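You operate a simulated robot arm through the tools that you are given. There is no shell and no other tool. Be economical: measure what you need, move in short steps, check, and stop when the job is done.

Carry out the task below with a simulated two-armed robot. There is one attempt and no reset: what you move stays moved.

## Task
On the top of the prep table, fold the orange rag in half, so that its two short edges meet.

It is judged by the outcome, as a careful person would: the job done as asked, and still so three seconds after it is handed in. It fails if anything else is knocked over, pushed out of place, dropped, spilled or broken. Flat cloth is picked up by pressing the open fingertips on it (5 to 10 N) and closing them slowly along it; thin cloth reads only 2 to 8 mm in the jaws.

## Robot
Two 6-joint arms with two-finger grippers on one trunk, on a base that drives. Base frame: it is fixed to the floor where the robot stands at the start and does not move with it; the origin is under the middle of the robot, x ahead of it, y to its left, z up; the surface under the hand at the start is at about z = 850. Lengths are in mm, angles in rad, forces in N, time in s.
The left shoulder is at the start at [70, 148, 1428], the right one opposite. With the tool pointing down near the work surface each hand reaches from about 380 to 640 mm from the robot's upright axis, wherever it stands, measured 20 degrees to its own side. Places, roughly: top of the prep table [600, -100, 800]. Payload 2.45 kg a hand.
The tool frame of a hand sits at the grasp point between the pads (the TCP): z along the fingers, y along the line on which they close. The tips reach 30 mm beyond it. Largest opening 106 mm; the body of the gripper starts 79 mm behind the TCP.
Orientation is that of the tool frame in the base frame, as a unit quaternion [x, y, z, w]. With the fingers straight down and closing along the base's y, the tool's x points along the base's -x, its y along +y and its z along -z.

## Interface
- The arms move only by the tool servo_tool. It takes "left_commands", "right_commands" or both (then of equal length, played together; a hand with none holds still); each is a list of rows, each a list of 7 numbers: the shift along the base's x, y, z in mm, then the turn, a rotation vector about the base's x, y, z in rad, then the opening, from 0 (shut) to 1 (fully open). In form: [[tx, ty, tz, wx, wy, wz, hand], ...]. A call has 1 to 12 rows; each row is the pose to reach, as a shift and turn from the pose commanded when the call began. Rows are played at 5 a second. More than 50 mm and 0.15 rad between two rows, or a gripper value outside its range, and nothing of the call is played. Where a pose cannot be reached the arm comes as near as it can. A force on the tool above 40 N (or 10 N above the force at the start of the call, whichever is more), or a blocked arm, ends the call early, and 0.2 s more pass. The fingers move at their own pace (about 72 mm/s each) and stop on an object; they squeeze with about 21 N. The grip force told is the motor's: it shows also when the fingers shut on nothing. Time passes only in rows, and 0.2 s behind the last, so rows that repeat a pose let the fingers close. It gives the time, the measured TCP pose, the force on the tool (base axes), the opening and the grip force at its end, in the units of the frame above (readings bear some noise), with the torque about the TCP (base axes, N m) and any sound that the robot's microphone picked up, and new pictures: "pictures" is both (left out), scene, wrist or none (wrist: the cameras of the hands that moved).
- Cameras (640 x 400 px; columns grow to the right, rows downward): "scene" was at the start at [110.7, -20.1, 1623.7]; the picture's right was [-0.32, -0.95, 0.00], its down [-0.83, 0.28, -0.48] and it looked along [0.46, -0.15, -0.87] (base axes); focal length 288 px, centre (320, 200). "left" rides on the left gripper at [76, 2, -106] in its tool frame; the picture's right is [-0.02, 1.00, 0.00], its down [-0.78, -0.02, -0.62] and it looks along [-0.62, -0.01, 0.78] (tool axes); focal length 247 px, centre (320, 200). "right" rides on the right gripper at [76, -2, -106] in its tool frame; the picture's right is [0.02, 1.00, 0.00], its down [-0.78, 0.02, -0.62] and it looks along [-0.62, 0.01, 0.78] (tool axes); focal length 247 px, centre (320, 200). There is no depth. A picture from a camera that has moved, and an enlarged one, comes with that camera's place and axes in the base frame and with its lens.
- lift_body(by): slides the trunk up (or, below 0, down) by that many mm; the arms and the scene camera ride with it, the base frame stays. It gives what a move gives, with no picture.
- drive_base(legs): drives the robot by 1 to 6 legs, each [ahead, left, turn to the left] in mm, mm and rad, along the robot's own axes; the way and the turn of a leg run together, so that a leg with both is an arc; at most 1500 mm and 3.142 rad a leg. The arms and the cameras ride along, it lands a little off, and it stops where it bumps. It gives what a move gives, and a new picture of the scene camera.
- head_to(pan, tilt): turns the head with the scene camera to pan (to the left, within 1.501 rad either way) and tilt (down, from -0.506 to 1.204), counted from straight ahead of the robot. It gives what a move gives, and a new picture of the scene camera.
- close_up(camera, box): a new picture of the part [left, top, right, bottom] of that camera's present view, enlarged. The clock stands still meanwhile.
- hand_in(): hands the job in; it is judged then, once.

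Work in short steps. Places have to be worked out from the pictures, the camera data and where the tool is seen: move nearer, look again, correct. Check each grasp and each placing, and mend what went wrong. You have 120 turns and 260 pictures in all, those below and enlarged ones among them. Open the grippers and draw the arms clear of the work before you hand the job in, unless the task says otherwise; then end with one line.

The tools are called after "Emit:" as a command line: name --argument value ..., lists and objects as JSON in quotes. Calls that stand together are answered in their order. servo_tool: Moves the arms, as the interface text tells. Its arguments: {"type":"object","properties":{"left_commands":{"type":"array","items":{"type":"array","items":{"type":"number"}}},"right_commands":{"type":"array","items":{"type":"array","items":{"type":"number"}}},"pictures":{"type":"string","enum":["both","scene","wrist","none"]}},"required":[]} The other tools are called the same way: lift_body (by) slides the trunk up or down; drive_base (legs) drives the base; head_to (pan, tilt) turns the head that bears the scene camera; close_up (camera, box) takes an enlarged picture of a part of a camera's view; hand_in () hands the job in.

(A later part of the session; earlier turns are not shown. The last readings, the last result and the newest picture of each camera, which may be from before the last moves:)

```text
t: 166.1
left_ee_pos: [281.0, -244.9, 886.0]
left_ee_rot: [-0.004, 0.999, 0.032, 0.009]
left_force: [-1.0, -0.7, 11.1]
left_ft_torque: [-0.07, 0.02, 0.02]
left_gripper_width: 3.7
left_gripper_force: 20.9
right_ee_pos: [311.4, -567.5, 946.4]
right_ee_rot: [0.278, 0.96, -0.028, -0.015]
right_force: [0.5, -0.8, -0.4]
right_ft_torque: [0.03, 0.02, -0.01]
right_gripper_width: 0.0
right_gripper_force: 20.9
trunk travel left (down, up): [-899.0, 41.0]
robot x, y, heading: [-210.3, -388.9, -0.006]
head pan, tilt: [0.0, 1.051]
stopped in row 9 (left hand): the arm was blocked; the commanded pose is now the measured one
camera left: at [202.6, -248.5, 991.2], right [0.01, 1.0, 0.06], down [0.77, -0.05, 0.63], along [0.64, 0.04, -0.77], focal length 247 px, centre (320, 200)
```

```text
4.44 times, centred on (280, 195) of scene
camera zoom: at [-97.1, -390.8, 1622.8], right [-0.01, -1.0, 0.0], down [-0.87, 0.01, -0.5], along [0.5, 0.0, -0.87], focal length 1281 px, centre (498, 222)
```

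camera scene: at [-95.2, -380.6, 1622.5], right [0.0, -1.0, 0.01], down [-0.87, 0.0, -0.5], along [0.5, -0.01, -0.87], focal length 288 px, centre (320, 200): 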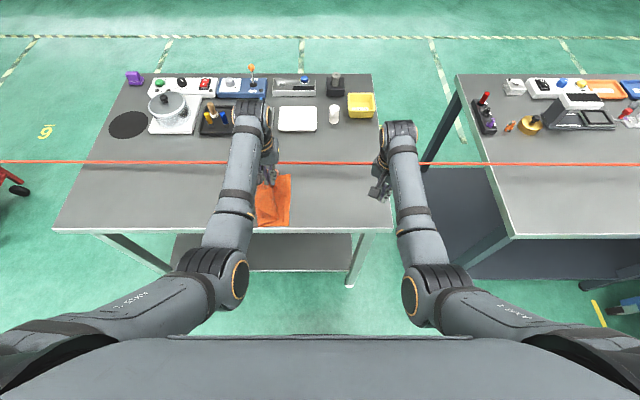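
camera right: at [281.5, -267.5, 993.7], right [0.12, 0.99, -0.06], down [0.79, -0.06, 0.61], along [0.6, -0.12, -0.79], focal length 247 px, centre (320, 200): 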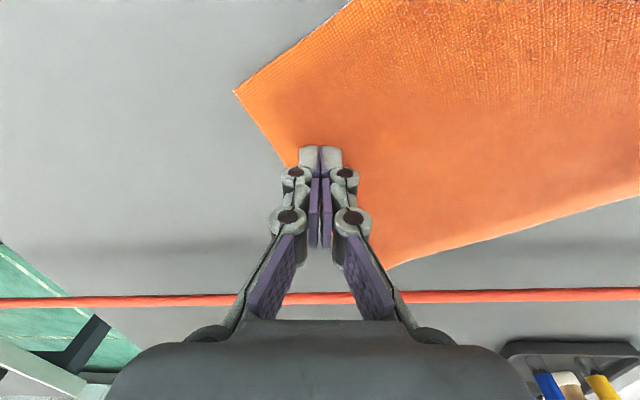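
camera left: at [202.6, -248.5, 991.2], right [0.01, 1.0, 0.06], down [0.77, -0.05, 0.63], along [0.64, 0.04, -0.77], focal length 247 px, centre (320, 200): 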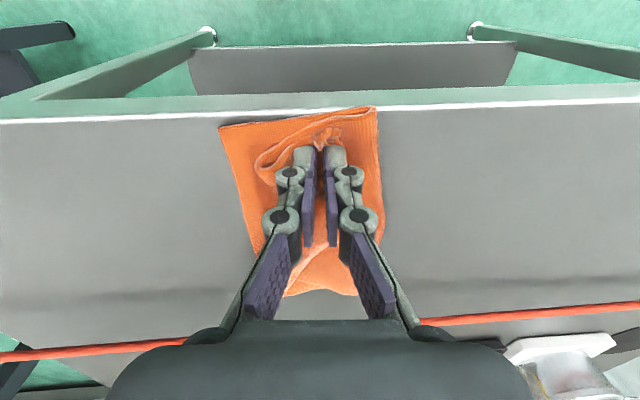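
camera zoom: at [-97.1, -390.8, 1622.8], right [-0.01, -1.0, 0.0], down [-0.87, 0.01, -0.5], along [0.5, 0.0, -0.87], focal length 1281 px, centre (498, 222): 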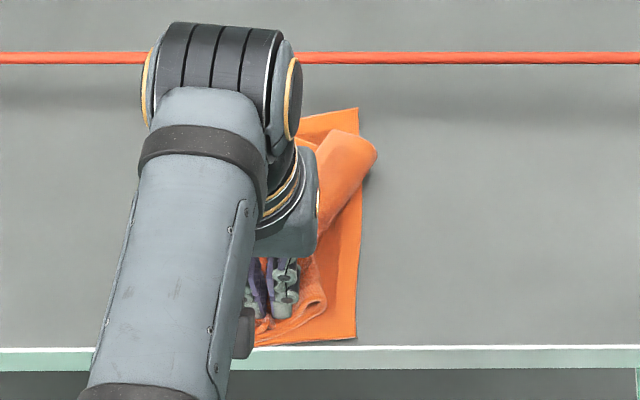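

The arm hit its inward limit, so I'll lift 30 mm again and use the base to carry it the remaining 32 mm right.

Emit:
servo_tool --left_commands '[[0, 3, 12, 0, 0, 0, 0], [0, 5, 26, 0, 0, 0, 0], [0, 5, 34, 0, 0, 0, 0]]' --pictures "none"

Emit:
drive_base --legs '[[0, -40, 0]]'

Emit:
servo_tool --left_commands '[[-2, 0, -12, 0, 0, 0, 0], [-2, 0, -24, 0, 0, 0, 0], [-2, 0, -32, 0, 0, 0, 0]]' --pictures "wrist"

```text
t: 166.9
left_ee_pos: [282.5, -236.4, 920.5]
left_ee_rot: [-0.004, 0.999, 0.032, 0.01]
left_force: [-0.6, 0.1, 0.2]
left_ft_torque: [-0.02, 0.04, 0.01]
left_gripper_width: 3.8
left_gripper_force: 20.9
right_ee_pos: [315.0, -566.2, 944.8]
right_ee_rot: [0.279, 0.96, -0.029, -0.016]
right_force: [-0.4, 0.2, -0.4]
right_ft_torque: [-0.02, 0.01, 0.02]
right_gripper_width: 0.1
right_gripper_force: 21.4
trunk travel left (down, up): [-899.0, 41.0]
robot x, y, heading: [-209.0, -393.7, -0.003]
head pan, tilt: [0.0, 1.051]
```

```text
t: 167.8
left_ee_pos: [279.7, -269.5, 918.1]
left_ee_rot: [-0.006, 1.0, 0.03, 0.008]
left_force: [-0.7, 0.4, -0.6]
left_ft_torque: [-0.1, 0.03, 0.01]
left_gripper_width: 3.7
left_gripper_force: 20.7
right_ee_pos: [313.0, -598.6, 946.8]
right_ee_rot: [0.277, 0.96, -0.031, -0.015]
right_force: [0.0, 0.4, 1.1]
right_ft_torque: [-0.1, 0.03, -0.01]
right_gripper_width: 0.3
right_gripper_force: 20.9
trunk travel left (down, up): [-899.0, 41.0]
robot x, y, heading: [-212.4, -428.1, -0.012]
head pan, tilt: [0.0, 1.051]
camera scene: at [-95.4, -419.2, 1622.5], right [0.0, -1.0, 0.01], down [-0.87, 0.0, -0.5], along [0.5, -0.01, -0.87], focal length 288 px, centre (320, 200)
```

scene: 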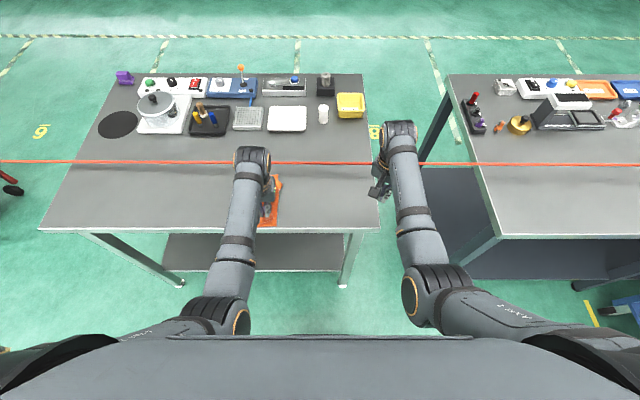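

```text
t: 168.6
left_ee_pos: [279.4, -276.1, 887.3]
left_ee_rot: [-0.006, 0.999, 0.033, 0.01]
left_force: [0.7, 2.1, 6.7]
left_ft_torque: [0.03, -0.04, 0.02]
left_gripper_width: 4.0
left_gripper_force: 21.0
right_ee_pos: [311.6, -605.5, 945.8]
right_ee_rot: [0.278, 0.96, -0.028, -0.016]
right_force: [0.7, -0.7, -0.2]
right_ft_torque: [0.04, 0.03, 0.03]
right_gripper_width: 0.0
right_gripper_force: 21.4
trunk travel left (down, up): [-899.0, 41.0]
robot x, y, heading: [-210.3, -428.5, -0.005]
head pan, tilt: [0.0, 1.051]
camera left: at [200.3, -281.0, 992.6], right [0.01, 1.0, 0.07], down [0.77, -0.05, 0.63], along [0.64, 0.05, -0.77], focal length 247 px, centre (320, 200)
```

left: 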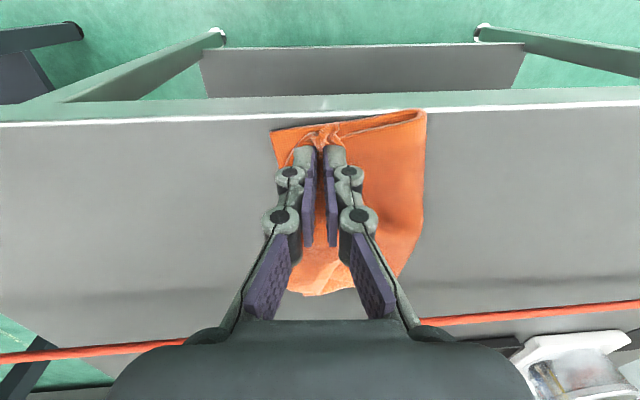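

The near side now lies folded straight back to the right edge. I'll release and check.

Emit:
servo_tool --left_commands '[[0, 0, 1, 0, 0, 0, 0.06], [0, 0, 1, 0, 0, 0, 0.14], [0, 0, 15, 0, 0, 0, 0.16], [0, 2, 45, 0, 0, 0, 0.16], [5, 40, 70, 0, 0, 0, 0.16], [10, 85, 80, 0, 0, 0, 0.16], [10, 130, 80, 0, 0, 0, 0.16]]' --pictures "none"

Emit:
close_up --camera "scene" --box '[210, 150, 330, 240]'

```text
t: 170.2
left_ee_pos: [288.6, -142.4, 968.4]
left_ee_rot: [-0.005, 0.999, 0.031, 0.007]
left_force: [0.0, 0.3, -0.6]
left_ft_torque: [-0.02, 0.03, 0.01]
left_gripper_width: 16.9
left_gripper_force: 0.1
right_ee_pos: [313.2, -603.4, 945.8]
right_ee_rot: [0.279, 0.96, -0.029, -0.016]
right_force: [0.1, 0.2, -0.1]
right_ft_torque: [-0.03, 0.04, -0.02]
right_gripper_width: 0.0
right_gripper_force: 21.1
trunk travel left (down, up): [-899.0, 41.0]
robot x, y, heading: [-207.5, -430.6, -0.005]
head pan, tilt: [0.0, 1.051]
```

```text
4.44 times, centred on (270, 195) of scene
camera zoom: at [-96.0, -426.7, 1622.6], right [0.0, -1.0, 0.0], down [-0.87, 0.0, -0.5], along [0.5, 0.0, -0.87], focal length 1281 px, centre (542, 222)
```

zoom: 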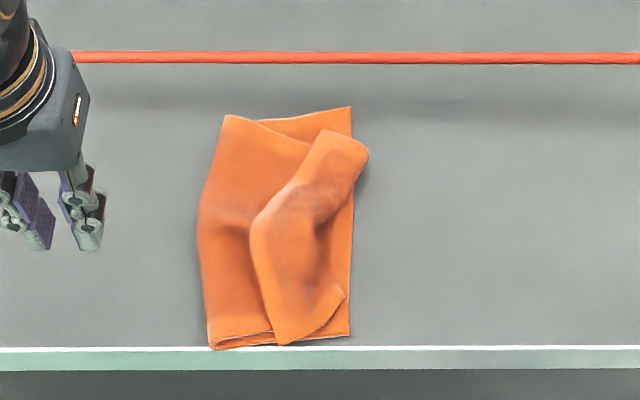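

The flap sprang back, and measuring shows why: the fold line ended up too far right (y≈−203 instead of ≈−178) because I carried the edge too high late in the arc. I'll reopen the rag: pinch the flap at (326,−246), carry it back left, and redo the fold with a flatter second half.

Emit:
servo_tool --left_commands '[[12, -35, -15, -0.03, 0, 0, 0.2], [25, -70, -35, -0.06, 0, 0, 0.2], [38, -104, -55, -0.06, 0, 0, 0.2], [38, -104, -68, -0.06, 0, 0, 0.2], [38, -104, -76, -0.06, 0, 0, 0.2], [38, -104, -79, -0.06, 0, 0, 0.2], [38, -104, -79, -0.06, 0, 0, 0.14], [38, -104, -79, -0.06, 0, 0, 0.08], [38, -104, -79, -0.06, 0, 0, 0.03], [38, -104, -79, -0.06, 0, 0, 0], [38, -104, -79, -0.06, 0, 0, 0], [38, -104, -60, -0.06, 0, 0, 0]]' --pictures "wrist"

```text
t: 172.8
left_ee_pos: [325.2, -247.6, 905.6]
left_ee_rot: [-0.006, 1.0, 0.003, 0.006]
left_force: [0.6, -0.2, -0.2]
left_ft_torque: [-0.01, 0.0, -0.01]
left_gripper_width: 2.1
left_gripper_force: 20.9
right_ee_pos: [313.7, -604.5, 945.5]
right_ee_rot: [0.278, 0.96, -0.028, -0.015]
right_force: [-0.1, 0.6, 0.2]
right_ft_torque: [-0.02, -0.01, 0.02]
right_gripper_width: 0.0
right_gripper_force: 20.8
trunk travel left (down, up): [-899.0, 41.0]
robot x, y, heading: [-210.8, -429.4, -0.005]
head pan, tilt: [0.0, 1.051]
camera left: at [248.0, -246.3, 1010.7], right [0.01, 1.0, 0.01], down [0.78, -0.01, 0.63], along [0.63, 0.0, -0.78], focal length 247 px, centre (320, 200)
```

left: 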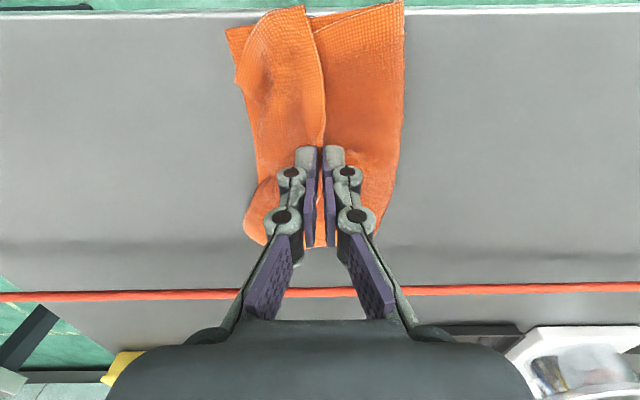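

Gripped right at the edge (2.1 mm). I'll swing it up and left to reopen the rag, then drive left to lay it out.

Emit:
servo_tool --left_commands '[[0, 3, 20, 0, 0, 0, 0], [0, 8, 40, 0, 0, 0, 0], [0, 16, 60, 0, 0, 0, 0], [0, 28, 75, 0, 0, 0, 0], [0, 44, 85, 0, 0, 0, 0], [0, 62, 88, 0, 0, 0, 0], [0, 80, 84, 0, 0, 0, 0]]' --pictures "none"

Emit:
drive_base --legs '[[0, 115, 0]]'

Emit:
servo_tool --left_commands '[[2, 4, -18, 0, 0, 0, 0], [4, 8, -36, 0, 0, 0, 0], [6, 14, -54, 0, 0, 0, 0], [8, 20, -72, 0, 0, 0, 0], [10, 26, -88, 0, 0, 0, 0], [10, 30, -98, 0, 0, 0, 0], [10, 34, -102, 0, 0, 0, 0]]' --pictures "scene"

```text
t: 174.4
left_ee_pos: [325.8, -169.6, 990.5]
left_ee_rot: [-0.005, 1.0, 0.002, 0.008]
left_force: [-0.6, 0.0, -0.2]
left_ft_torque: [-0.01, -0.01, -0.02]
left_gripper_width: 2.1
left_gripper_force: 21.1
right_ee_pos: [311.9, -604.5, 946.2]
right_ee_rot: [0.278, 0.96, -0.028, -0.015]
right_force: [0.7, -0.2, -0.7]
right_ft_torque: [-0.02, -0.01, 0.0]
right_gripper_width: 0.1
right_gripper_force: 21.2
trunk travel left (down, up): [-899.0, 41.0]
robot x, y, heading: [-209.6, -424.7, -0.006]
head pan, tilt: [0.0, 1.051]
```

```text
t: 175.6
left_ee_pos: [327.0, -56.6, 991.5]
left_ee_rot: [-0.006, 1.0, 0.002, 0.008]
left_force: [-0.6, -0.7, 0.2]
left_ft_torque: [0.02, 0.01, -0.02]
left_gripper_width: 1.9
left_gripper_force: 21.8
right_ee_pos: [312.7, -491.4, 945.5]
right_ee_rot: [0.279, 0.96, -0.028, -0.016]
right_force: [-0.6, -0.6, -0.2]
right_ft_torque: [0.06, -0.03, 0.0]
right_gripper_width: 0.1
right_gripper_force: 21.5
trunk travel left (down, up): [-899.0, 41.0]
robot x, y, heading: [-211.3, -313.7, -0.007]
head pan, tilt: [0.0, 1.051]
camera scene: at [-94.9, -316.4, 1622.6], right [-0.01, -1.0, 0.0], down [-0.87, 0.01, -0.5], along [0.5, 0.0, -0.87], focal length 288 px, centre (320, 200)
```

scene: 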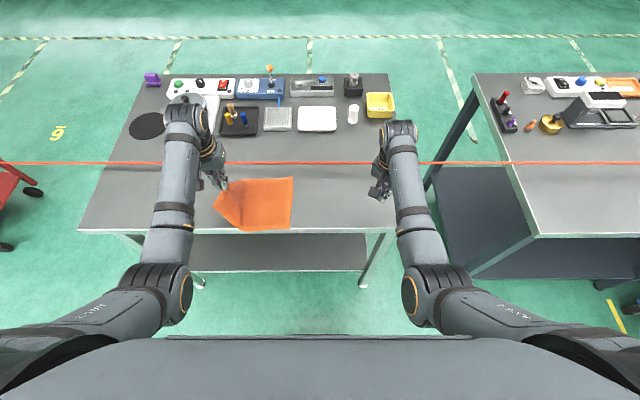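

```text
t: 177.2
left_ee_pos: [337.2, -20.3, 889.2]
left_ee_rot: [-0.005, 1.0, 0.002, 0.007]
left_force: [-0.3, -0.5, 0.4]
left_ft_torque: [-0.02, -0.01, 0.0]
left_gripper_width: 2.3
left_gripper_force: 20.9
right_ee_pos: [312.6, -490.9, 946.5]
right_ee_rot: [0.279, 0.96, -0.028, -0.016]
right_force: [0.3, -0.9, 0.1]
right_ft_torque: [0.01, -0.01, 0.0]
right_gripper_width: 0.0
right_gripper_force: 20.7
trunk travel left (down, up): [-899.0, 41.0]
robot x, y, heading: [-207.1, -316.2, -0.005]
head pan, tilt: [0.0, 1.051]
camera scene: at [-95.1, -314.4, 1622.6], right [-0.01, -1.0, 0.0], down [-0.87, 0.0, -0.5], along [0.5, 0.0, -0.87], focal length 288 px, centre (320, 200)
```

scene: 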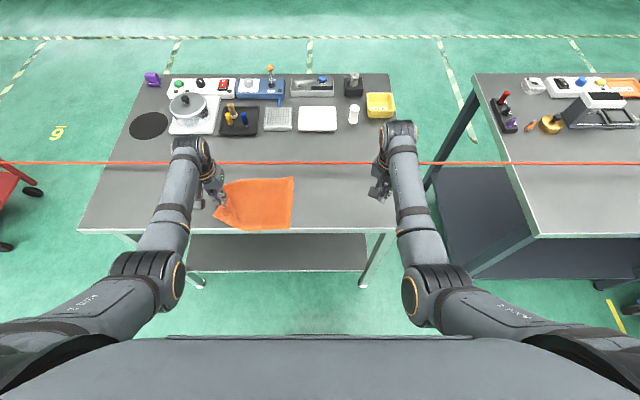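

Open and flat again, still held. The whole rag slid left, with its right edge now at y≈−228. I'll zoom in for exact positions before refolding from this grip.

Emit:
close_up --camera "scene" --box '[190, 150, 310, 240]'

Emit:
close_up --camera "left" --box '[0, 0, 640, 400]'

```text
4.44 times, centred on (250, 195) of scene
camera zoom: at [-95.1, -314.4, 1622.6], right [-0.01, -1.0, 0.0], down [-0.87, 0.0, -0.5], along [0.5, 0.0, -0.87], focal length 1281 px, centre (631, 222)
```

zoom: 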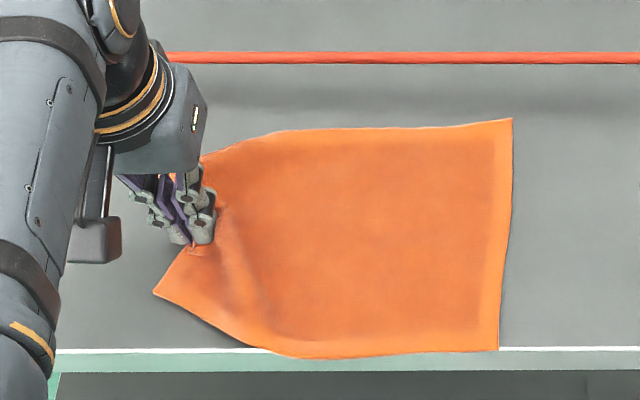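

```text
1.00 times, centred on (320, 200) of left (not enlarged: the box is as wide or as high as the picture)
camera zoom: at [259.3, -19.4, 993.7], right [0.01, 1.0, 0.0], down [0.77, -0.01, 0.63], along [0.63, 0.0, -0.77], focal length 247 px, centre (320, 200)
```

zoom: 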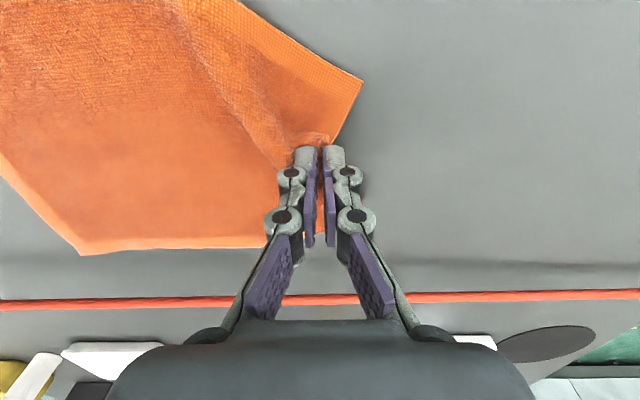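

The grip is right on the short edge at mid-width, and the bottom right edge is at y=−228. I'll refold with an arc around y≈−104, descending in the second half so the fold line stays put. A short drive and lowering finish it at y≈−223.

Emit:
servo_tool --left_commands '[[1, -6, 20, 0, 0, 0, 0], [2, -14, 38, 0, 0, 0, 0], [3, -24, 54, 0, 0, 0, 0], [4, -36, 68, 0, 0, 0, 0], [5, -50, 79, 0, 0, 0, 0], [6, -65, 86, 0, 0, 0, 0], [6, -82, 90, 0, 0, 0, 0], [6, -100, 89, 0, 0, 0, 0], [6, -118, 85, 0, 0, 0, 0], [6, -135, 78, 0, 0, 0, 0], [6, -150, 68, 0, 0, 0, 0], [6, -165, 57, 0, 0, 0, 0]]' --pictures "none"

Emit:
close_up --camera "scene" --box '[210, 150, 330, 240]'

```text
t: 179.8
left_ee_pos: [343.3, -186.8, 944.9]
left_ee_rot: [-0.005, 1.0, 0.003, 0.007]
left_force: [0.5, -0.2, -0.4]
left_ft_torque: [0.05, 0.01, 0.02]
left_gripper_width: 2.1
left_gripper_force: 20.7
right_ee_pos: [312.8, -490.5, 944.4]
right_ee_rot: [0.279, 0.96, -0.029, -0.015]
right_force: [0.0, 0.6, -0.2]
right_ft_torque: [-0.02, 0.02, 0.02]
right_gripper_width: 0.0
right_gripper_force: 21.0
trunk travel left (down, up): [-899.0, 41.0]
robot x, y, heading: [-205.6, -315.9, -0.002]
head pan, tilt: [0.0, 1.051]
```

```text
4.44 times, centred on (270, 195) of scene
camera zoom: at [-94.7, -314.9, 1622.6], right [-0.01, -1.0, 0.0], down [-0.87, 0.0, -0.5], along [0.5, 0.0, -0.87], focal length 1281 px, centre (542, 222)
```

zoom: 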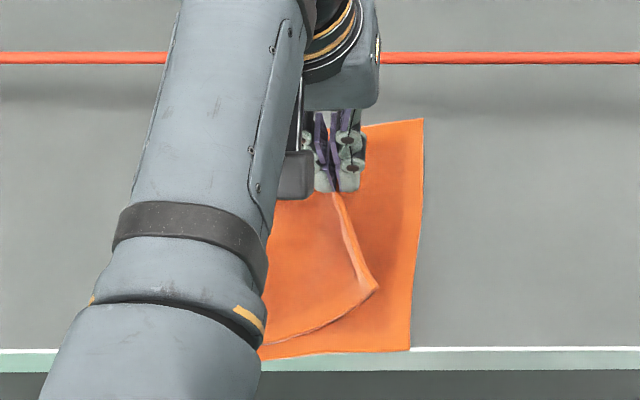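

Excellent: this time the near corner leads cleanly and the bottom hasn't slipped. I'll finish with a 36 mm drive right and lower.

Emit:
drive_base --legs '[[0, -40, 0]]'

Emit:
servo_tool --left_commands '[[0, 0, -14, 0, 0, 0, 0], [0, 0, -28, 0, 0, 0, 0], [0, 0, -42, 0, 0, 0, 0], [0, 0, -52, 0, 0, 0, 0], [0, 0, -56, 0, 0, 0, 0]]' --pictures "none"

Emit:
close_up --camera "scene" --box '[220, 150, 340, 240]'

```text
t: 180.7
left_ee_pos: [343.6, -219.3, 944.2]
left_ee_rot: [-0.006, 1.0, -0.001, 0.008]
left_force: [0.0, -0.1, -0.2]
left_ft_torque: [-0.06, -0.01, 0.01]
left_gripper_width: 2.3
left_gripper_force: 21.0
right_ee_pos: [312.8, -523.7, 946.9]
right_ee_rot: [0.278, 0.96, -0.032, -0.014]
right_force: [-0.2, 0.9, 0.1]
right_ft_torque: [-0.08, 0.0, -0.03]
right_gripper_width: 0.0
right_gripper_force: 20.9
trunk travel left (down, up): [-899.0, 41.0]
robot x, y, heading: [-208.6, -352.3, -0.011]
head pan, tilt: [0.0, 1.051]
camera scene: at [-95.1, -343.9, 1622.5], right [0.0, -1.0, 0.01], down [-0.87, 0.0, -0.5], along [0.5, -0.01, -0.87], focal length 288 px, centre (320, 200)
```

scene: 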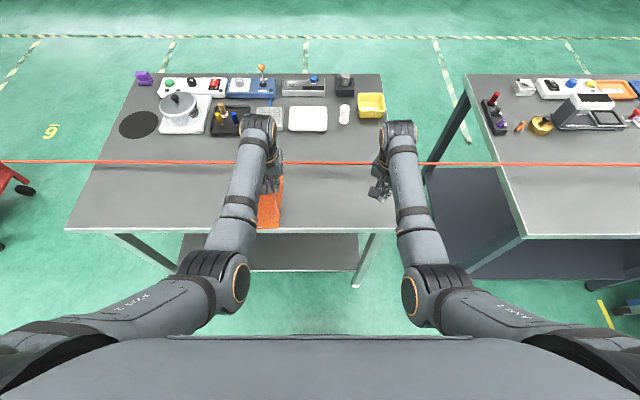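

```text
t: 181.9
left_ee_pos: [342.7, -223.8, 889.2]
left_ee_rot: [-0.005, 1.0, 0.002, 0.008]
left_force: [0.5, 0.1, 1.8]
left_ft_torque: [-0.03, 0.01, 0.02]
left_gripper_width: 1.9
left_gripper_force: 20.7
right_ee_pos: [311.6, -528.1, 946.3]
right_ee_rot: [0.278, 0.96, -0.028, -0.016]
right_force: [0.0, 0.4, -0.2]
right_ft_torque: [-0.05, -0.02, 0.02]
right_gripper_width: 0.2
right_gripper_force: 20.8
trunk travel left (down, up): [-899.0, 41.0]
robot x, y, heading: [-211.3, -352.5, -0.006]
head pan, tilt: [0.0, 1.051]
```

```text
4.44 times, centred on (280, 195) of scene
camera zoom: at [-95.7, -352.7, 1622.7], right [0.0, -1.0, 0.0], down [-0.87, 0.0, -0.5], along [0.5, 0.0, -0.87], focal length 1281 px, centre (498, 222)
```

zoom: 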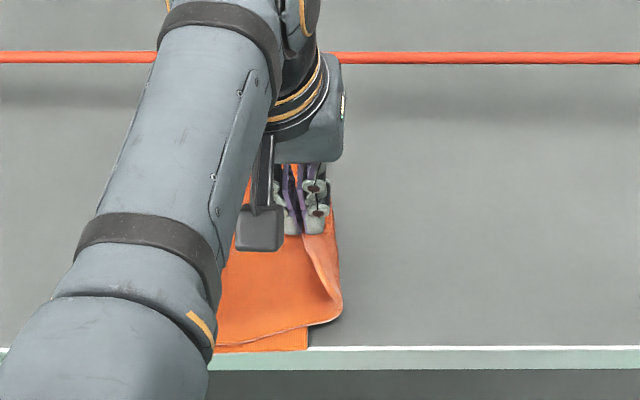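

The held edge is at y=−224 over the bottom edge at −228. I'll release gently and withdraw.

Emit:
servo_tool --left_commands '[[0, 0, -2, 0, 0, 0, 0], [0, 0, -2, 0, 0, 0, 0.05], [0, 0, -1, 0, 0, 0, 0.12], [0, 0, 15, 0, 0, 0, 0.12], [0, 2, 45, 0, 0, 0, 0.12], [0, 30, 75, 0, 0, 0, 0.12], [0, 75, 90, 0, 0, 0, 0.12], [0, 120, 90, 0, 0, 0, 0.12], [0, 160, 90, 0, 0, 0, 0.12]]' --pictures "none"

Emit:
close_up --camera "scene" --box '[220, 150, 340, 240]'

```text
t: 183.9
left_ee_pos: [343.7, -62.7, 978.4]
left_ee_rot: [-0.006, 1.0, 0.002, 0.008]
left_force: [0.9, 0.9, -0.1]
left_ft_torque: [-0.05, 0.0, 0.02]
left_gripper_width: 12.8
left_gripper_force: 0.0
right_ee_pos: [313.8, -527.9, 945.6]
right_ee_rot: [0.278, 0.96, -0.028, -0.016]
right_force: [-0.2, -0.1, -0.2]
right_ft_torque: [0.0, 0.01, -0.01]
right_gripper_width: 0.0
right_gripper_force: 20.7
trunk travel left (down, up): [-899.0, 41.0]
robot x, y, heading: [-209.9, -356.1, -0.009]
head pan, tilt: [0.0, 1.051]
```

```text
4.44 times, centred on (280, 195) of scene
camera zoom: at [-95.2, -351.8, 1622.6], right [0.0, -1.0, 0.0], down [-0.87, 0.0, -0.5], along [0.5, 0.0, -0.87], focal length 1281 px, centre (498, 222)
```

zoom: 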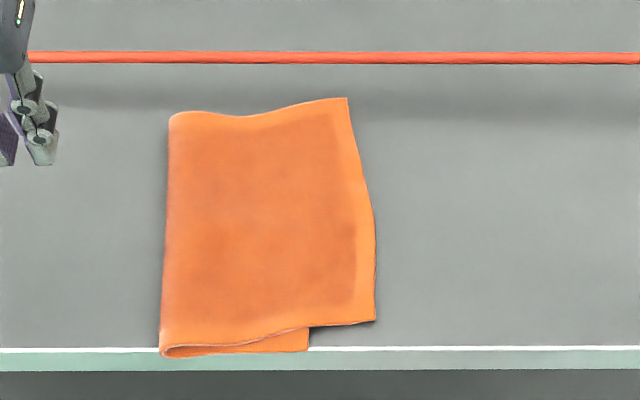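

Now it's a clean flat fold, but the top overshoots: its near corner is at (274,−270) against the bottom's (252,−227), while the far end is within about 15–20 mm. I'll pinch the top near its near corner and bring it back by (−22, +43) with a lift.

Emit:
drive_base --legs '[[0, -25, 0]]'

Emit:
servo_tool --left_commands '[[-12, -40, -20, 0, 0, 0, 0.2], [-24, -80, -40, 0, 0, 0, 0.2], [-37, -120, -55, 0, 0, 0, 0.2], [-50, -155, -68, 0, 0, 0, 0.2], [-50, -155, -82, 0, 0, 0, 0.2], [-50, -155, -90, 0, 0, 0, 0.2], [-50, -155, -93, 0, 0, 0, 0.2], [-50, -155, -93, 0, 0, 0, 0.14], [-50, -155, -93, 0, 0, 0, 0.08], [-50, -155, -93, 0, 0, 0, 0.03], [-50, -155, -93, 0, 0, 0, 0], [-50, -155, -92, 0, 0, 0, 0]]' --pictures "wrist"

```text
t: 184.7
left_ee_pos: [344.0, -82.9, 975.7]
left_ee_rot: [-0.006, 1.0, 0.001, 0.008]
left_force: [-0.3, 0.8, -0.1]
left_ft_torque: [-0.04, 0.0, 0.03]
left_gripper_width: 12.7
left_gripper_force: 0.1
right_ee_pos: [313.5, -548.8, 946.9]
right_ee_rot: [0.277, 0.96, -0.03, -0.015]
right_force: [-0.2, 0.7, 0.2]
right_ft_torque: [-0.08, 0.02, -0.01]
right_gripper_width: 0.0
right_gripper_force: 21.1
trunk travel left (down, up): [-899.0, 41.0]
robot x, y, heading: [-209.0, -377.2, -0.008]
head pan, tilt: [0.0, 1.051]
camera scene: at [-95.1, -370.4, 1622.5], right [0.0, -1.0, 0.01], down [-0.87, 0.0, -0.5], along [0.5, -0.01, -0.87], focal length 288 px, centre (320, 200)
```

scene: 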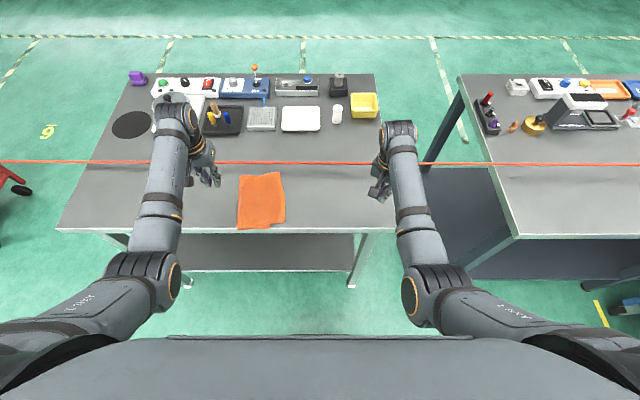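

```text
t: 187.3
left_ee_pos: [294.0, -243.6, 886.9]
left_ee_rot: [-0.007, 1.0, 0.004, 0.007]
left_force: [-0.3, -0.1, -0.7]
left_ft_torque: [0.01, 0.0, 0.02]
left_gripper_width: 0.0
left_gripper_force: 21.4
right_ee_pos: [313.0, -553.0, 944.9]
right_ee_rot: [0.278, 0.96, -0.029, -0.016]
right_force: [0.4, -0.7, 0.1]
right_ft_torque: [0.01, 0.02, 0.02]
right_gripper_width: 0.0
right_gripper_force: 20.7
trunk travel left (down, up): [-899.0, 41.0]
robot x, y, heading: [-208.9, -377.9, -0.013]
head pan, tilt: [0.0, 1.051]
camera left: at [215.9, -241.6, 991.2], right [0.01, 1.0, 0.01], down [0.77, -0.01, 0.63], along [0.63, 0.0, -0.77], focal length 247 px, centre (320, 200)
```

left: 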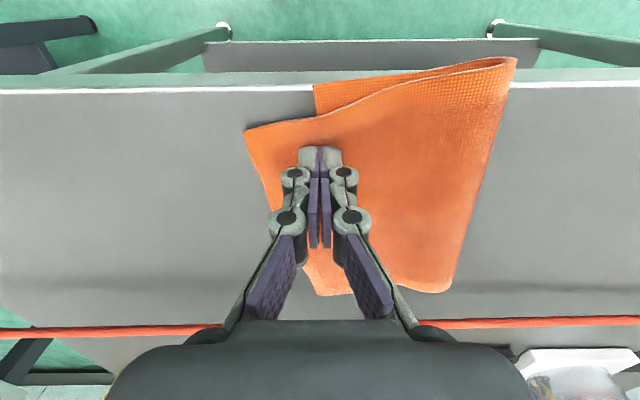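

No contact that time, since I closed a couple of mm high. I'll reopen, press 5 mm lower, and close again.

Emit:
servo_tool --left_commands '[[0, 0, 5, 0, 0, 0, 0.2], [0, 0, 5, 0, 0, 0, 0.2], [0, 0, -2, 0, 0, 0, 0.2], [0, 0, -5, 0, 0, 0, 0.2], [0, 0, -5, 0, 0, 0, 0.15], [0, 0, -5, 0, 0, 0, 0.1], [0, 0, -5, 0, 0, 0, 0.05], [0, 0, -5, 0, 0, 0, 0], [0, 0, -5, 0, 0, 0, 0], [0, 0, 6, 0, 0, 0, 0]]' --pictures "none"

```text
t: 189.5
left_ee_pos: [292.5, -243.6, 890.5]
left_ee_rot: [-0.006, 1.0, 0.003, 0.005]
left_force: [-1.0, 0.1, 0.4]
left_ft_torque: [-0.04, -0.02, 0.01]
left_gripper_width: 3.3
left_gripper_force: 20.8
right_ee_pos: [313.1, -554.1, 944.6]
right_ee_rot: [0.278, 0.96, -0.028, -0.016]
right_force: [0.6, -0.3, 0.0]
right_ft_torque: [-0.03, 0.02, 0.01]
right_gripper_width: 0.0
right_gripper_force: 21.5
trunk travel left (down, up): [-899.0, 41.0]
robot x, y, heading: [-214.9, -375.6, -0.003]
head pan, tilt: [0.0, 1.051]
```

Gripped (3.3 mm). I'll lift, bring it back by (−20, +43), lower, release, and withdraw.

Emit:
servo_tool --left_commands '[[-3, 6, 15, 0, 0, 0, 0], [-7, 14, 30, 0, 0, 0, 0], [-11, 24, 38, 0, 0, 0, 0], [-15, 34, 34, 0, 0, 0, 0], [-19, 42, 22, 0, 0, 0, 0], [-20, 43, 8, 0, 0, 0, 0], [-20, 43, -4, 0, 0, 0, 0], [-20, 43, -4, 0, 0, 0, 0.06], [-20, 43, -3, 0, 0, 0, 0.14], [-20, 43, 18, 0, 0, 0, 0.14], [-15, 60, 60, 0, 0, 0, 0.14], [-5, 105, 80, 0, 0, 0, 0.14]]' --pictures "none"

Emit:
servo_tool --left_commands '[[5, 45, 5, 0, 0, 0, 0.14], [10, 90, 10, 0, 0, 0, 0.14]]' --pictures "none"

Emit:
close_up --camera "scene" --box '[220, 150, 340, 240]'

```text
refused: row 12 steps farther than a row can; nothing moved
```

```text
t: 190.1
left_ee_pos: [303.4, -151.9, 900.8]
left_ee_rot: [-0.006, 1.0, 0.002, 0.007]
left_force: [0.9, -0.1, 0.3]
left_ft_torque: [-0.02, 0.0, 0.0]
left_gripper_width: 14.6
left_gripper_force: 0.0
right_ee_pos: [312.5, -550.7, 945.8]
right_ee_rot: [0.277, 0.96, -0.029, -0.015]
right_force: [0.0, 0.3, 0.3]
right_ft_torque: [-0.01, 0.01, -0.01]
right_gripper_width: 0.5
right_gripper_force: 20.5
trunk travel left (down, up): [-899.0, 41.0]
robot x, y, heading: [-212.7, -380.5, -0.003]
head pan, tilt: [0.0, 1.051]
```

```text
4.44 times, centred on (280, 195) of scene
camera zoom: at [-94.7, -375.3, 1622.5], right [0.0, -1.0, 0.0], down [-0.87, 0.0, -0.5], along [0.5, 0.0, -0.87], focal length 1281 px, centre (498, 222)
```

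zoom: 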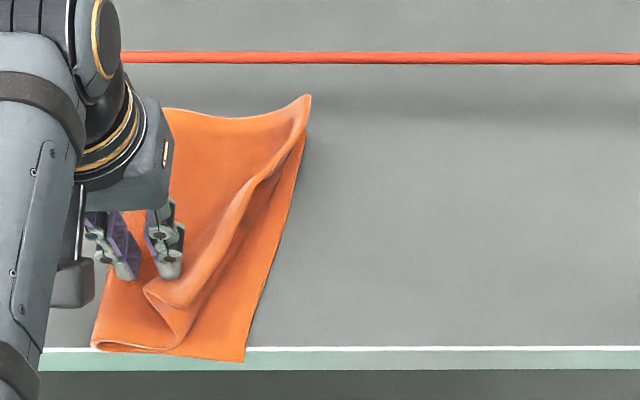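

The first call was refused, so the second moved while opening and dragged the flap left; my mistake. I'll rise clear and look at how it lies.

Emit:
servo_tool --left_commands '[[0, 0, 30, 0, 0, 0, 0.2], [0, 25, 60, 0, 0, 0, 0.2], [5, 60, 75, 0, 0, 0, 0.2], [10, 100, 75, 0, 0, 0, 0.2]]' --pictures "none"

Emit:
close_up --camera "scene" --box '[220, 150, 340, 240]'

```text
t: 191.1
left_ee_pos: [312.9, -51.4, 976.9]
left_ee_rot: [-0.006, 1.0, 0.002, 0.008]
left_force: [-0.2, 0.5, -0.5]
left_ft_torque: [-0.05, -0.02, -0.02]
left_gripper_width: 21.1
left_gripper_force: 0.0
right_ee_pos: [312.3, -552.5, 944.9]
right_ee_rot: [0.278, 0.96, -0.029, -0.015]
right_force: [0.7, -0.6, -0.8]
right_ft_torque: [0.01, 0.01, -0.01]
right_gripper_width: 0.0
right_gripper_force: 21.0
trunk travel left (down, up): [-899.0, 41.0]
robot x, y, heading: [-211.1, -378.7, -0.005]
head pan, tilt: [0.0, 1.051]
```

```text
4.44 times, centred on (280, 195) of scene
camera zoom: at [-94.9, -376.4, 1622.5], right [0.0, -1.0, 0.0], down [-0.87, 0.0, -0.5], along [0.5, 0.0, -0.87], focal length 1281 px, centre (498, 222)
```

zoom: 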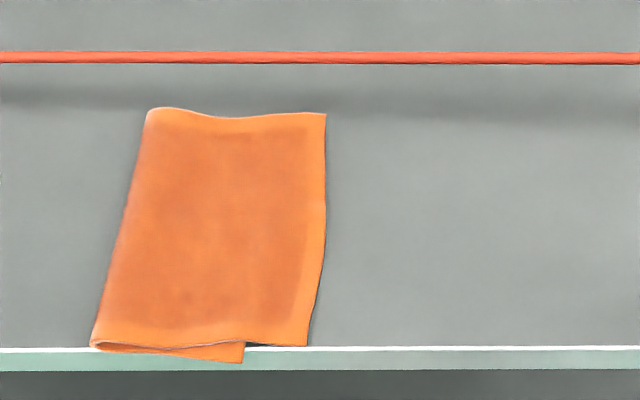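

It relaxed flat again. The far corners now match within about 6 mm; only the near end overshoots: top corner (255,−252), bottom corner (244,−210). I'll pinch the top very close to its edge near that corner, so I can roll the fold back slightly there.

Emit:
servo_tool --left_commands '[[-7, -37, -15, 0, 0, 0, 0.13], [-14, -74, -30, 0, 0, 0, 0.13], [-21, -111, -45, 0, 0, 0, 0.13], [-28, -148, -55, 0, 0, 0, 0.13], [-35, -185, -68, 0, 0, 0, 0.13], [-35, -185, -85, 0, 0, 0, 0.13], [-35, -185, -93, 0, 0, 0, 0.13], [-35, -185, -96, 0, 0, 0, 0.13], [-35, -185, -96, 0, 0, 0, 0.08], [-35, -185, -96, 0, 0, 0, 0.03], [-35, -185, -96, 0, 0, 0, 0], [-35, -185, -96, 0, 0, 0, 0]]' --pictures "wrist"

```text
t: 193.7
left_ee_pos: [278.5, -237.6, 881.2]
left_ee_rot: [-0.006, 1.0, 0.004, 0.009]
left_force: [1.1, 0.6, 13.0]
left_ft_torque: [-0.03, 0.02, 0.0]
left_gripper_width: 3.0
left_gripper_force: 21.0
right_ee_pos: [310.9, -553.0, 945.7]
right_ee_rot: [0.278, 0.96, -0.028, -0.015]
right_force: [0.8, -0.1, -0.5]
right_ft_torque: [-0.02, 0.0, 0.01]
right_gripper_width: 0.0
right_gripper_force: 20.9
trunk travel left (down, up): [-899.0, 41.0]
robot x, y, heading: [-209.4, -377.7, -0.003]
head pan, tilt: [0.0, 1.051]
camera left: at [200.0, -237.0, 986.9], right [0.01, 1.0, 0.01], down [0.77, -0.01, 0.64], along [0.64, 0.0, -0.77], focal length 247 px, centre (320, 200)
```

left: 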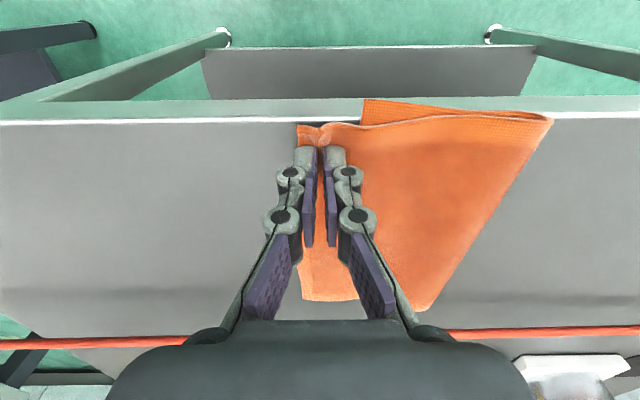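

Gripped close to the edge (3.0 mm). I'll lift up and left to let the fold roll back, then return right at low height and set the corner over the bottom corner.

Emit:
servo_tool --left_commands '[[0, 6, 18, 0, 0, 0, 0], [0, 16, 36, 0, 0, 0, 0], [0, 30, 52, 0, 0, 0, 0], [0, 48, 64, 0, 0, 0, 0], [0, 68, 70, 0, 0, 0, 0], [0, 84, 68, 0, 0, 0, 0], [-2, 80, 55, 0, 0, 0, 0], [-4, 72, 42, 0, 0, 0, 0], [-6, 62, 30, 0, 0, 0, 0], [-8, 52, 18, 0, 0, 0, 0], [-8, 44, 8, 0, 0, 0, 0], [-8, 42, 4, 0, 0, 0, 0]]' --pictures "wrist"

Emit:
close_up --camera "scene" --box '[220, 150, 340, 240]'

```text
t: 196.3
left_ee_pos: [271.3, -195.1, 887.5]
left_ee_rot: [-0.007, 1.0, 0.004, 0.01]
left_force: [1.9, 3.6, 11.4]
left_ft_torque: [0.1, -0.04, 0.02]
left_gripper_width: 2.6
left_gripper_force: 21.3
right_ee_pos: [311.9, -552.7, 947.0]
right_ee_rot: [0.277, 0.96, -0.028, -0.015]
right_force: [-0.5, 0.2, 0.0]
right_ft_torque: [-0.01, 0.0, 0.02]
right_gripper_width: 0.0
right_gripper_force: 20.9
trunk travel left (down, up): [-899.0, 41.0]
robot x, y, heading: [-210.5, -379.8, -0.006]
head pan, tilt: [0.0, 1.051]
camera left: at [192.1, -193.7, 991.6], right [0.01, 1.0, 0.01], down [0.77, -0.01, 0.64], along [0.64, 0.0, -0.77], focal length 247 px, centre (320, 200)
```

left: 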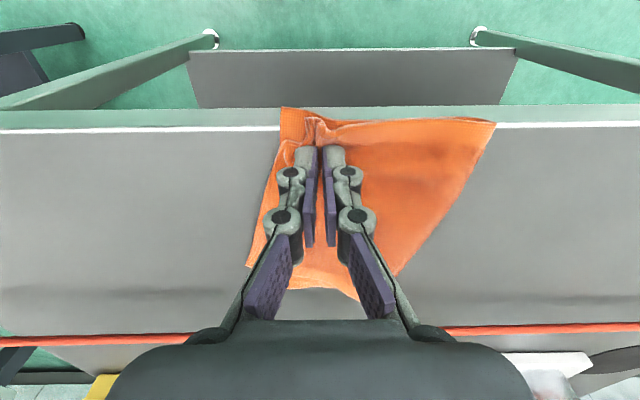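

```text
4.44 times, centred on (280, 195) of scene
camera zoom: at [-97.9, -377.9, 1623.0], right [0.0, -1.0, 0.0], down [-0.87, 0.0, -0.5], along [0.5, 0.0, -0.87], focal length 1281 px, centre (498, 222)
```

zoom: 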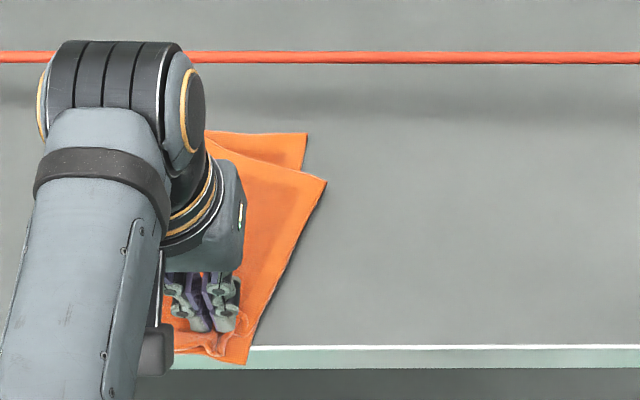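

The near corner is now over the bottom's near corner. I'll release gently, withdraw, and look.

Emit:
servo_tool --left_commands '[[0, 0, -2, 0, 0, 0, 0.05], [0, 0, -1, 0, 0, 0, 0.12], [0, 0, 15, 0, 0, 0, 0.14], [0, 5, 45, 0, 0, 0, 0.14], [5, 40, 70, 0, 0, 0, 0.14], [10, 80, 85, 0, 0, 0, 0.14], [15, 120, 90, 0, 0, 0, 0.14], [20, 150, 90, 0, 0, 0, 0.14]]' --pictures "none"

Emit:
close_up --camera "scene" --box '[220, 150, 340, 240]'

```text
t: 198.1
left_ee_pos: [291.1, -44.2, 975.5]
left_ee_rot: [-0.006, 1.0, 0.003, 0.007]
left_force: [-0.3, 1.3, -0.5]
left_ft_torque: [0.01, -0.02, 0.0]
left_gripper_width: 15.0
left_gripper_force: 0.1
right_ee_pos: [312.2, -552.0, 945.4]
right_ee_rot: [0.278, 0.96, -0.027, -0.016]
right_force: [0.3, 0.3, 1.1]
right_ft_torque: [-0.01, -0.02, 0.02]
right_gripper_width: 0.0
right_gripper_force: 21.0
trunk travel left (down, up): [-899.0, 41.0]
robot x, y, heading: [-209.3, -378.8, -0.007]
head pan, tilt: [0.0, 1.051]
```

```text
4.44 times, centred on (280, 195) of scene
camera zoom: at [-94.8, -376.8, 1622.5], right [0.0, -1.0, 0.0], down [-0.87, 0.0, -0.5], along [0.5, 0.0, -0.87], focal length 1281 px, centre (498, 222)
```

zoom: 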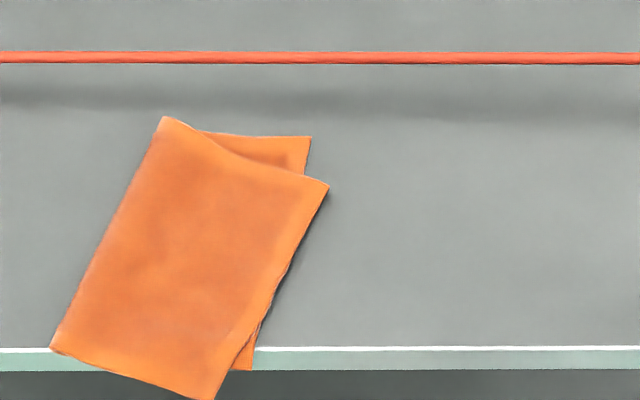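

The top layer pivoted: it now needs about +30 mm in x plus a small counter-clockwise turn to match. I'll pinch the top at the middle of its edge, (305,−210), with the jaws across the edge.

Emit:
servo_tool --left_commands '[[3, -40, -15, 0, 0, -0.1, 0.18], [6, -80, -30, 0, 0, -0.2, 0.18], [9, -120, -48, 0, 0, -0.3, 0.18], [14, -166, -62, 0, 0, -0.38, 0.18], [14, -166, -80, 0, 0, -0.38, 0.18], [14, -166, -88, 0, 0, -0.38, 0.18], [14, -166, -91, 0, 0, -0.38, 0.18], [14, -166, -91, 0, 0, -0.38, 0.12], [14, -166, -91, 0, 0, -0.38, 0.07], [14, -166, -91, 0, 0, -0.38, 0.02], [14, -166, -91, 0, 0, -0.38, 0], [14, -166, -91, 0, 0, -0.38, 0]]' --pictures "wrist"

```text
t: 200.7
left_ee_pos: [304.1, -211.6, 885.2]
left_ee_rot: [0.183, 0.983, 0.001, 0.009]
left_force: [0.9, 0.2, 8.8]
left_ft_torque: [0.03, -0.03, 0.02]
left_gripper_width: 3.6
left_gripper_force: 21.6
right_ee_pos: [313.2, -554.3, 946.0]
right_ee_rot: [0.279, 0.96, -0.027, -0.015]
right_force: [-0.4, -0.6, -0.3]
right_ft_torque: [0.01, 0.0, 0.02]
right_gripper_width: 0.1
right_gripper_force: 21.0
trunk travel left (down, up): [-899.0, 41.0]
robot x, y, heading: [-214.4, -376.2, -0.004]
head pan, tilt: [0.0, 1.051]
camera left: at [231.2, -181.6, 989.9], right [0.38, 0.93, 0.01], down [0.71, -0.3, 0.63], along [0.59, -0.24, -0.77], focal length 247 px, centre (320, 200)
```

left: 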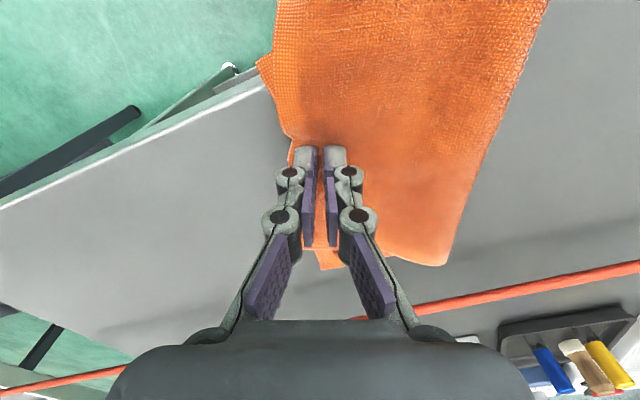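

Gripped (3.6 mm). I'll lift, shift (+32, −4) with a +0.24 rad turn, lower, release, and rise clear.

Emit:
servo_tool --left_commands '[[2, 0, 14, 0, 0, 0, 0], [8, 0, 28, 0, 0, 0.06, 0], [16, -1, 34, 0, 0, 0.12, 0], [24, -2, 32, 0, 0, 0.18, 0], [31, -3, 22, 0, 0, 0.24, 0], [32, -4, 10, 0, 0, 0.24, 0], [32, -4, 1, 0, 0, 0.24, 0], [32, -4, 1, 0, 0, 0.24, 0.06], [32, -4, 2, 0, 0, 0.24, 0.14], [32, -4, 18, 0, 0, 0.24, 0.14], [32, 2, 55, 0, 0, 0.24, 0.14], [32, 42, 75, 0, 0, 0.24, 0.14]]' --pictures "none"

Emit:
servo_tool --left_commands '[[0, 40, 5, 0, 0, 0, 0.14], [0, 80, 5, 0, 0, 0, 0.14], [0, 120, 5, 0, 0, 0, 0.14]]' --pictures "none"

Emit:
close_up --camera "scene" --box '[220, 150, 340, 240]'

```text
t: 203.3
left_ee_pos: [336.6, -167.5, 958.5]
left_ee_rot: [0.063, 0.998, 0.002, 0.007]
left_force: [0.1, 0.8, 0.6]
left_ft_torque: [-0.04, -0.01, -0.01]
left_gripper_width: 14.7
left_gripper_force: 0.0
right_ee_pos: [311.7, -551.2, 945.2]
right_ee_rot: [0.277, 0.96, -0.029, -0.016]
right_force: [0.1, 0.8, 0.0]
right_ft_torque: [-0.05, -0.01, 0.0]
right_gripper_width: 0.1
right_gripper_force: 21.4
trunk travel left (down, up): [-899.0, 41.0]
robot x, y, heading: [-208.5, -376.3, -0.003]
head pan, tilt: [0.0, 1.051]
```

```text
t: 204.1
left_ee_pos: [336.3, -49.3, 963.1]
left_ee_rot: [0.064, 0.998, 0.003, 0.008]
left_force: [-0.1, -0.2, -0.2]
left_ft_torque: [0.0, 0.02, 0.0]
left_gripper_width: 14.9
left_gripper_force: 0.0
right_ee_pos: [312.9, -552.4, 946.2]
right_ee_rot: [0.277, 0.96, -0.028, -0.015]
right_force: [0.1, 0.4, 0.3]
right_ft_torque: [0.0, 0.02, 0.02]
right_gripper_width: 0.2
right_gripper_force: 20.9
trunk travel left (down, up): [-899.0, 41.0]
robot x, y, heading: [-210.4, -378.4, -0.009]
head pan, tilt: [0.0, 1.051]
```

```text
4.44 times, centred on (280, 195) of scene
camera zoom: at [-95.0, -377.2, 1622.5], right [0.0, -1.0, 0.0], down [-0.87, 0.0, -0.5], along [0.5, 0.0, -0.87], focal length 1281 px, centre (498, 222)
```

zoom: 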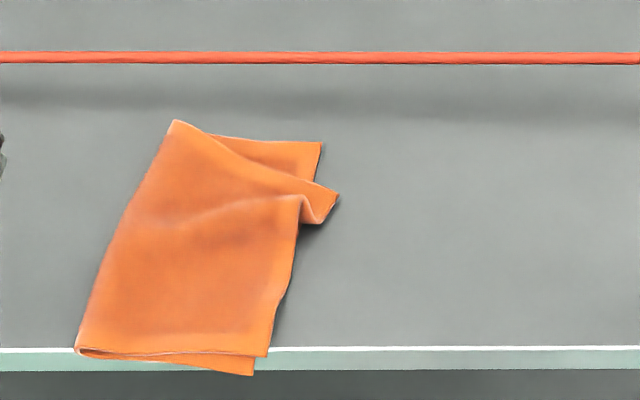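

The near corners now match to about 15 mm. The far top corner sits about 40 mm short, with a small wrinkle that just needs stretching out. I'll pinch near that corner at (366,−246).

Emit:
servo_tool --left_commands '[[6, -40, -12, 0, 0, 0, 0.17], [12, -80, -24, 0, 0, 0, 0.17], [18, -120, -36, 0, 0, 0, 0.17], [24, -160, -48, 0, 0, 0, 0.17], [30, -197, -60, 0, 0, 0, 0.17], [30, -197, -72, 0, 0, 0, 0.17], [30, -197, -77, 0, 0, 0, 0.17], [30, -197, -79, 0, 0, 0, 0.17], [30, -197, -79, 0, 0, 0, 0.09], [30, -197, -79, 0, 0, 0, 0.03], [30, -197, -79, 0, 0, 0, 0], [30, -197, -79, 0, 0, 0, 0]]' --pictures "wrist"

```text
t: 206.7
left_ee_pos: [365.5, -246.7, 886.4]
left_ee_rot: [0.064, 0.998, 0.003, 0.008]
left_force: [-0.1, -0.5, 1.7]
left_ft_torque: [0.01, -0.02, -0.02]
left_gripper_width: 3.2
left_gripper_force: 20.6
right_ee_pos: [313.4, -552.7, 945.8]
right_ee_rot: [0.278, 0.96, -0.028, -0.015]
right_force: [-0.8, 0.1, 0.5]
right_ft_torque: [0.0, -0.02, -0.02]
right_gripper_width: 0.0
right_gripper_force: 21.1
trunk travel left (down, up): [-899.0, 41.0]
robot x, y, heading: [-209.6, -379.4, -0.009]
head pan, tilt: [0.0, 1.051]
camera left: at [289.2, -234.6, 990.0], right [0.15, 0.99, 0.01], down [0.76, -0.12, 0.63], along [0.63, -0.09, -0.77], focal length 247 px, centre (320, 200)
```

left: 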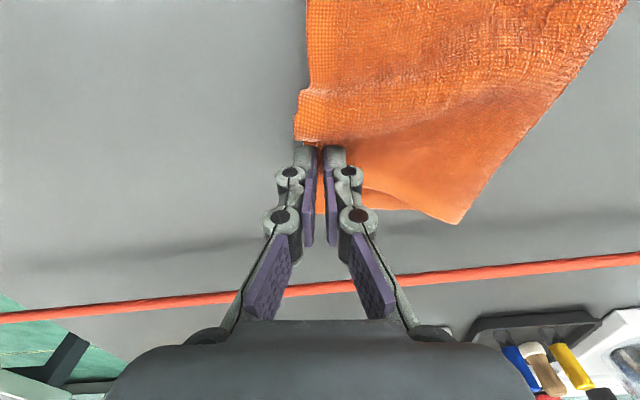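

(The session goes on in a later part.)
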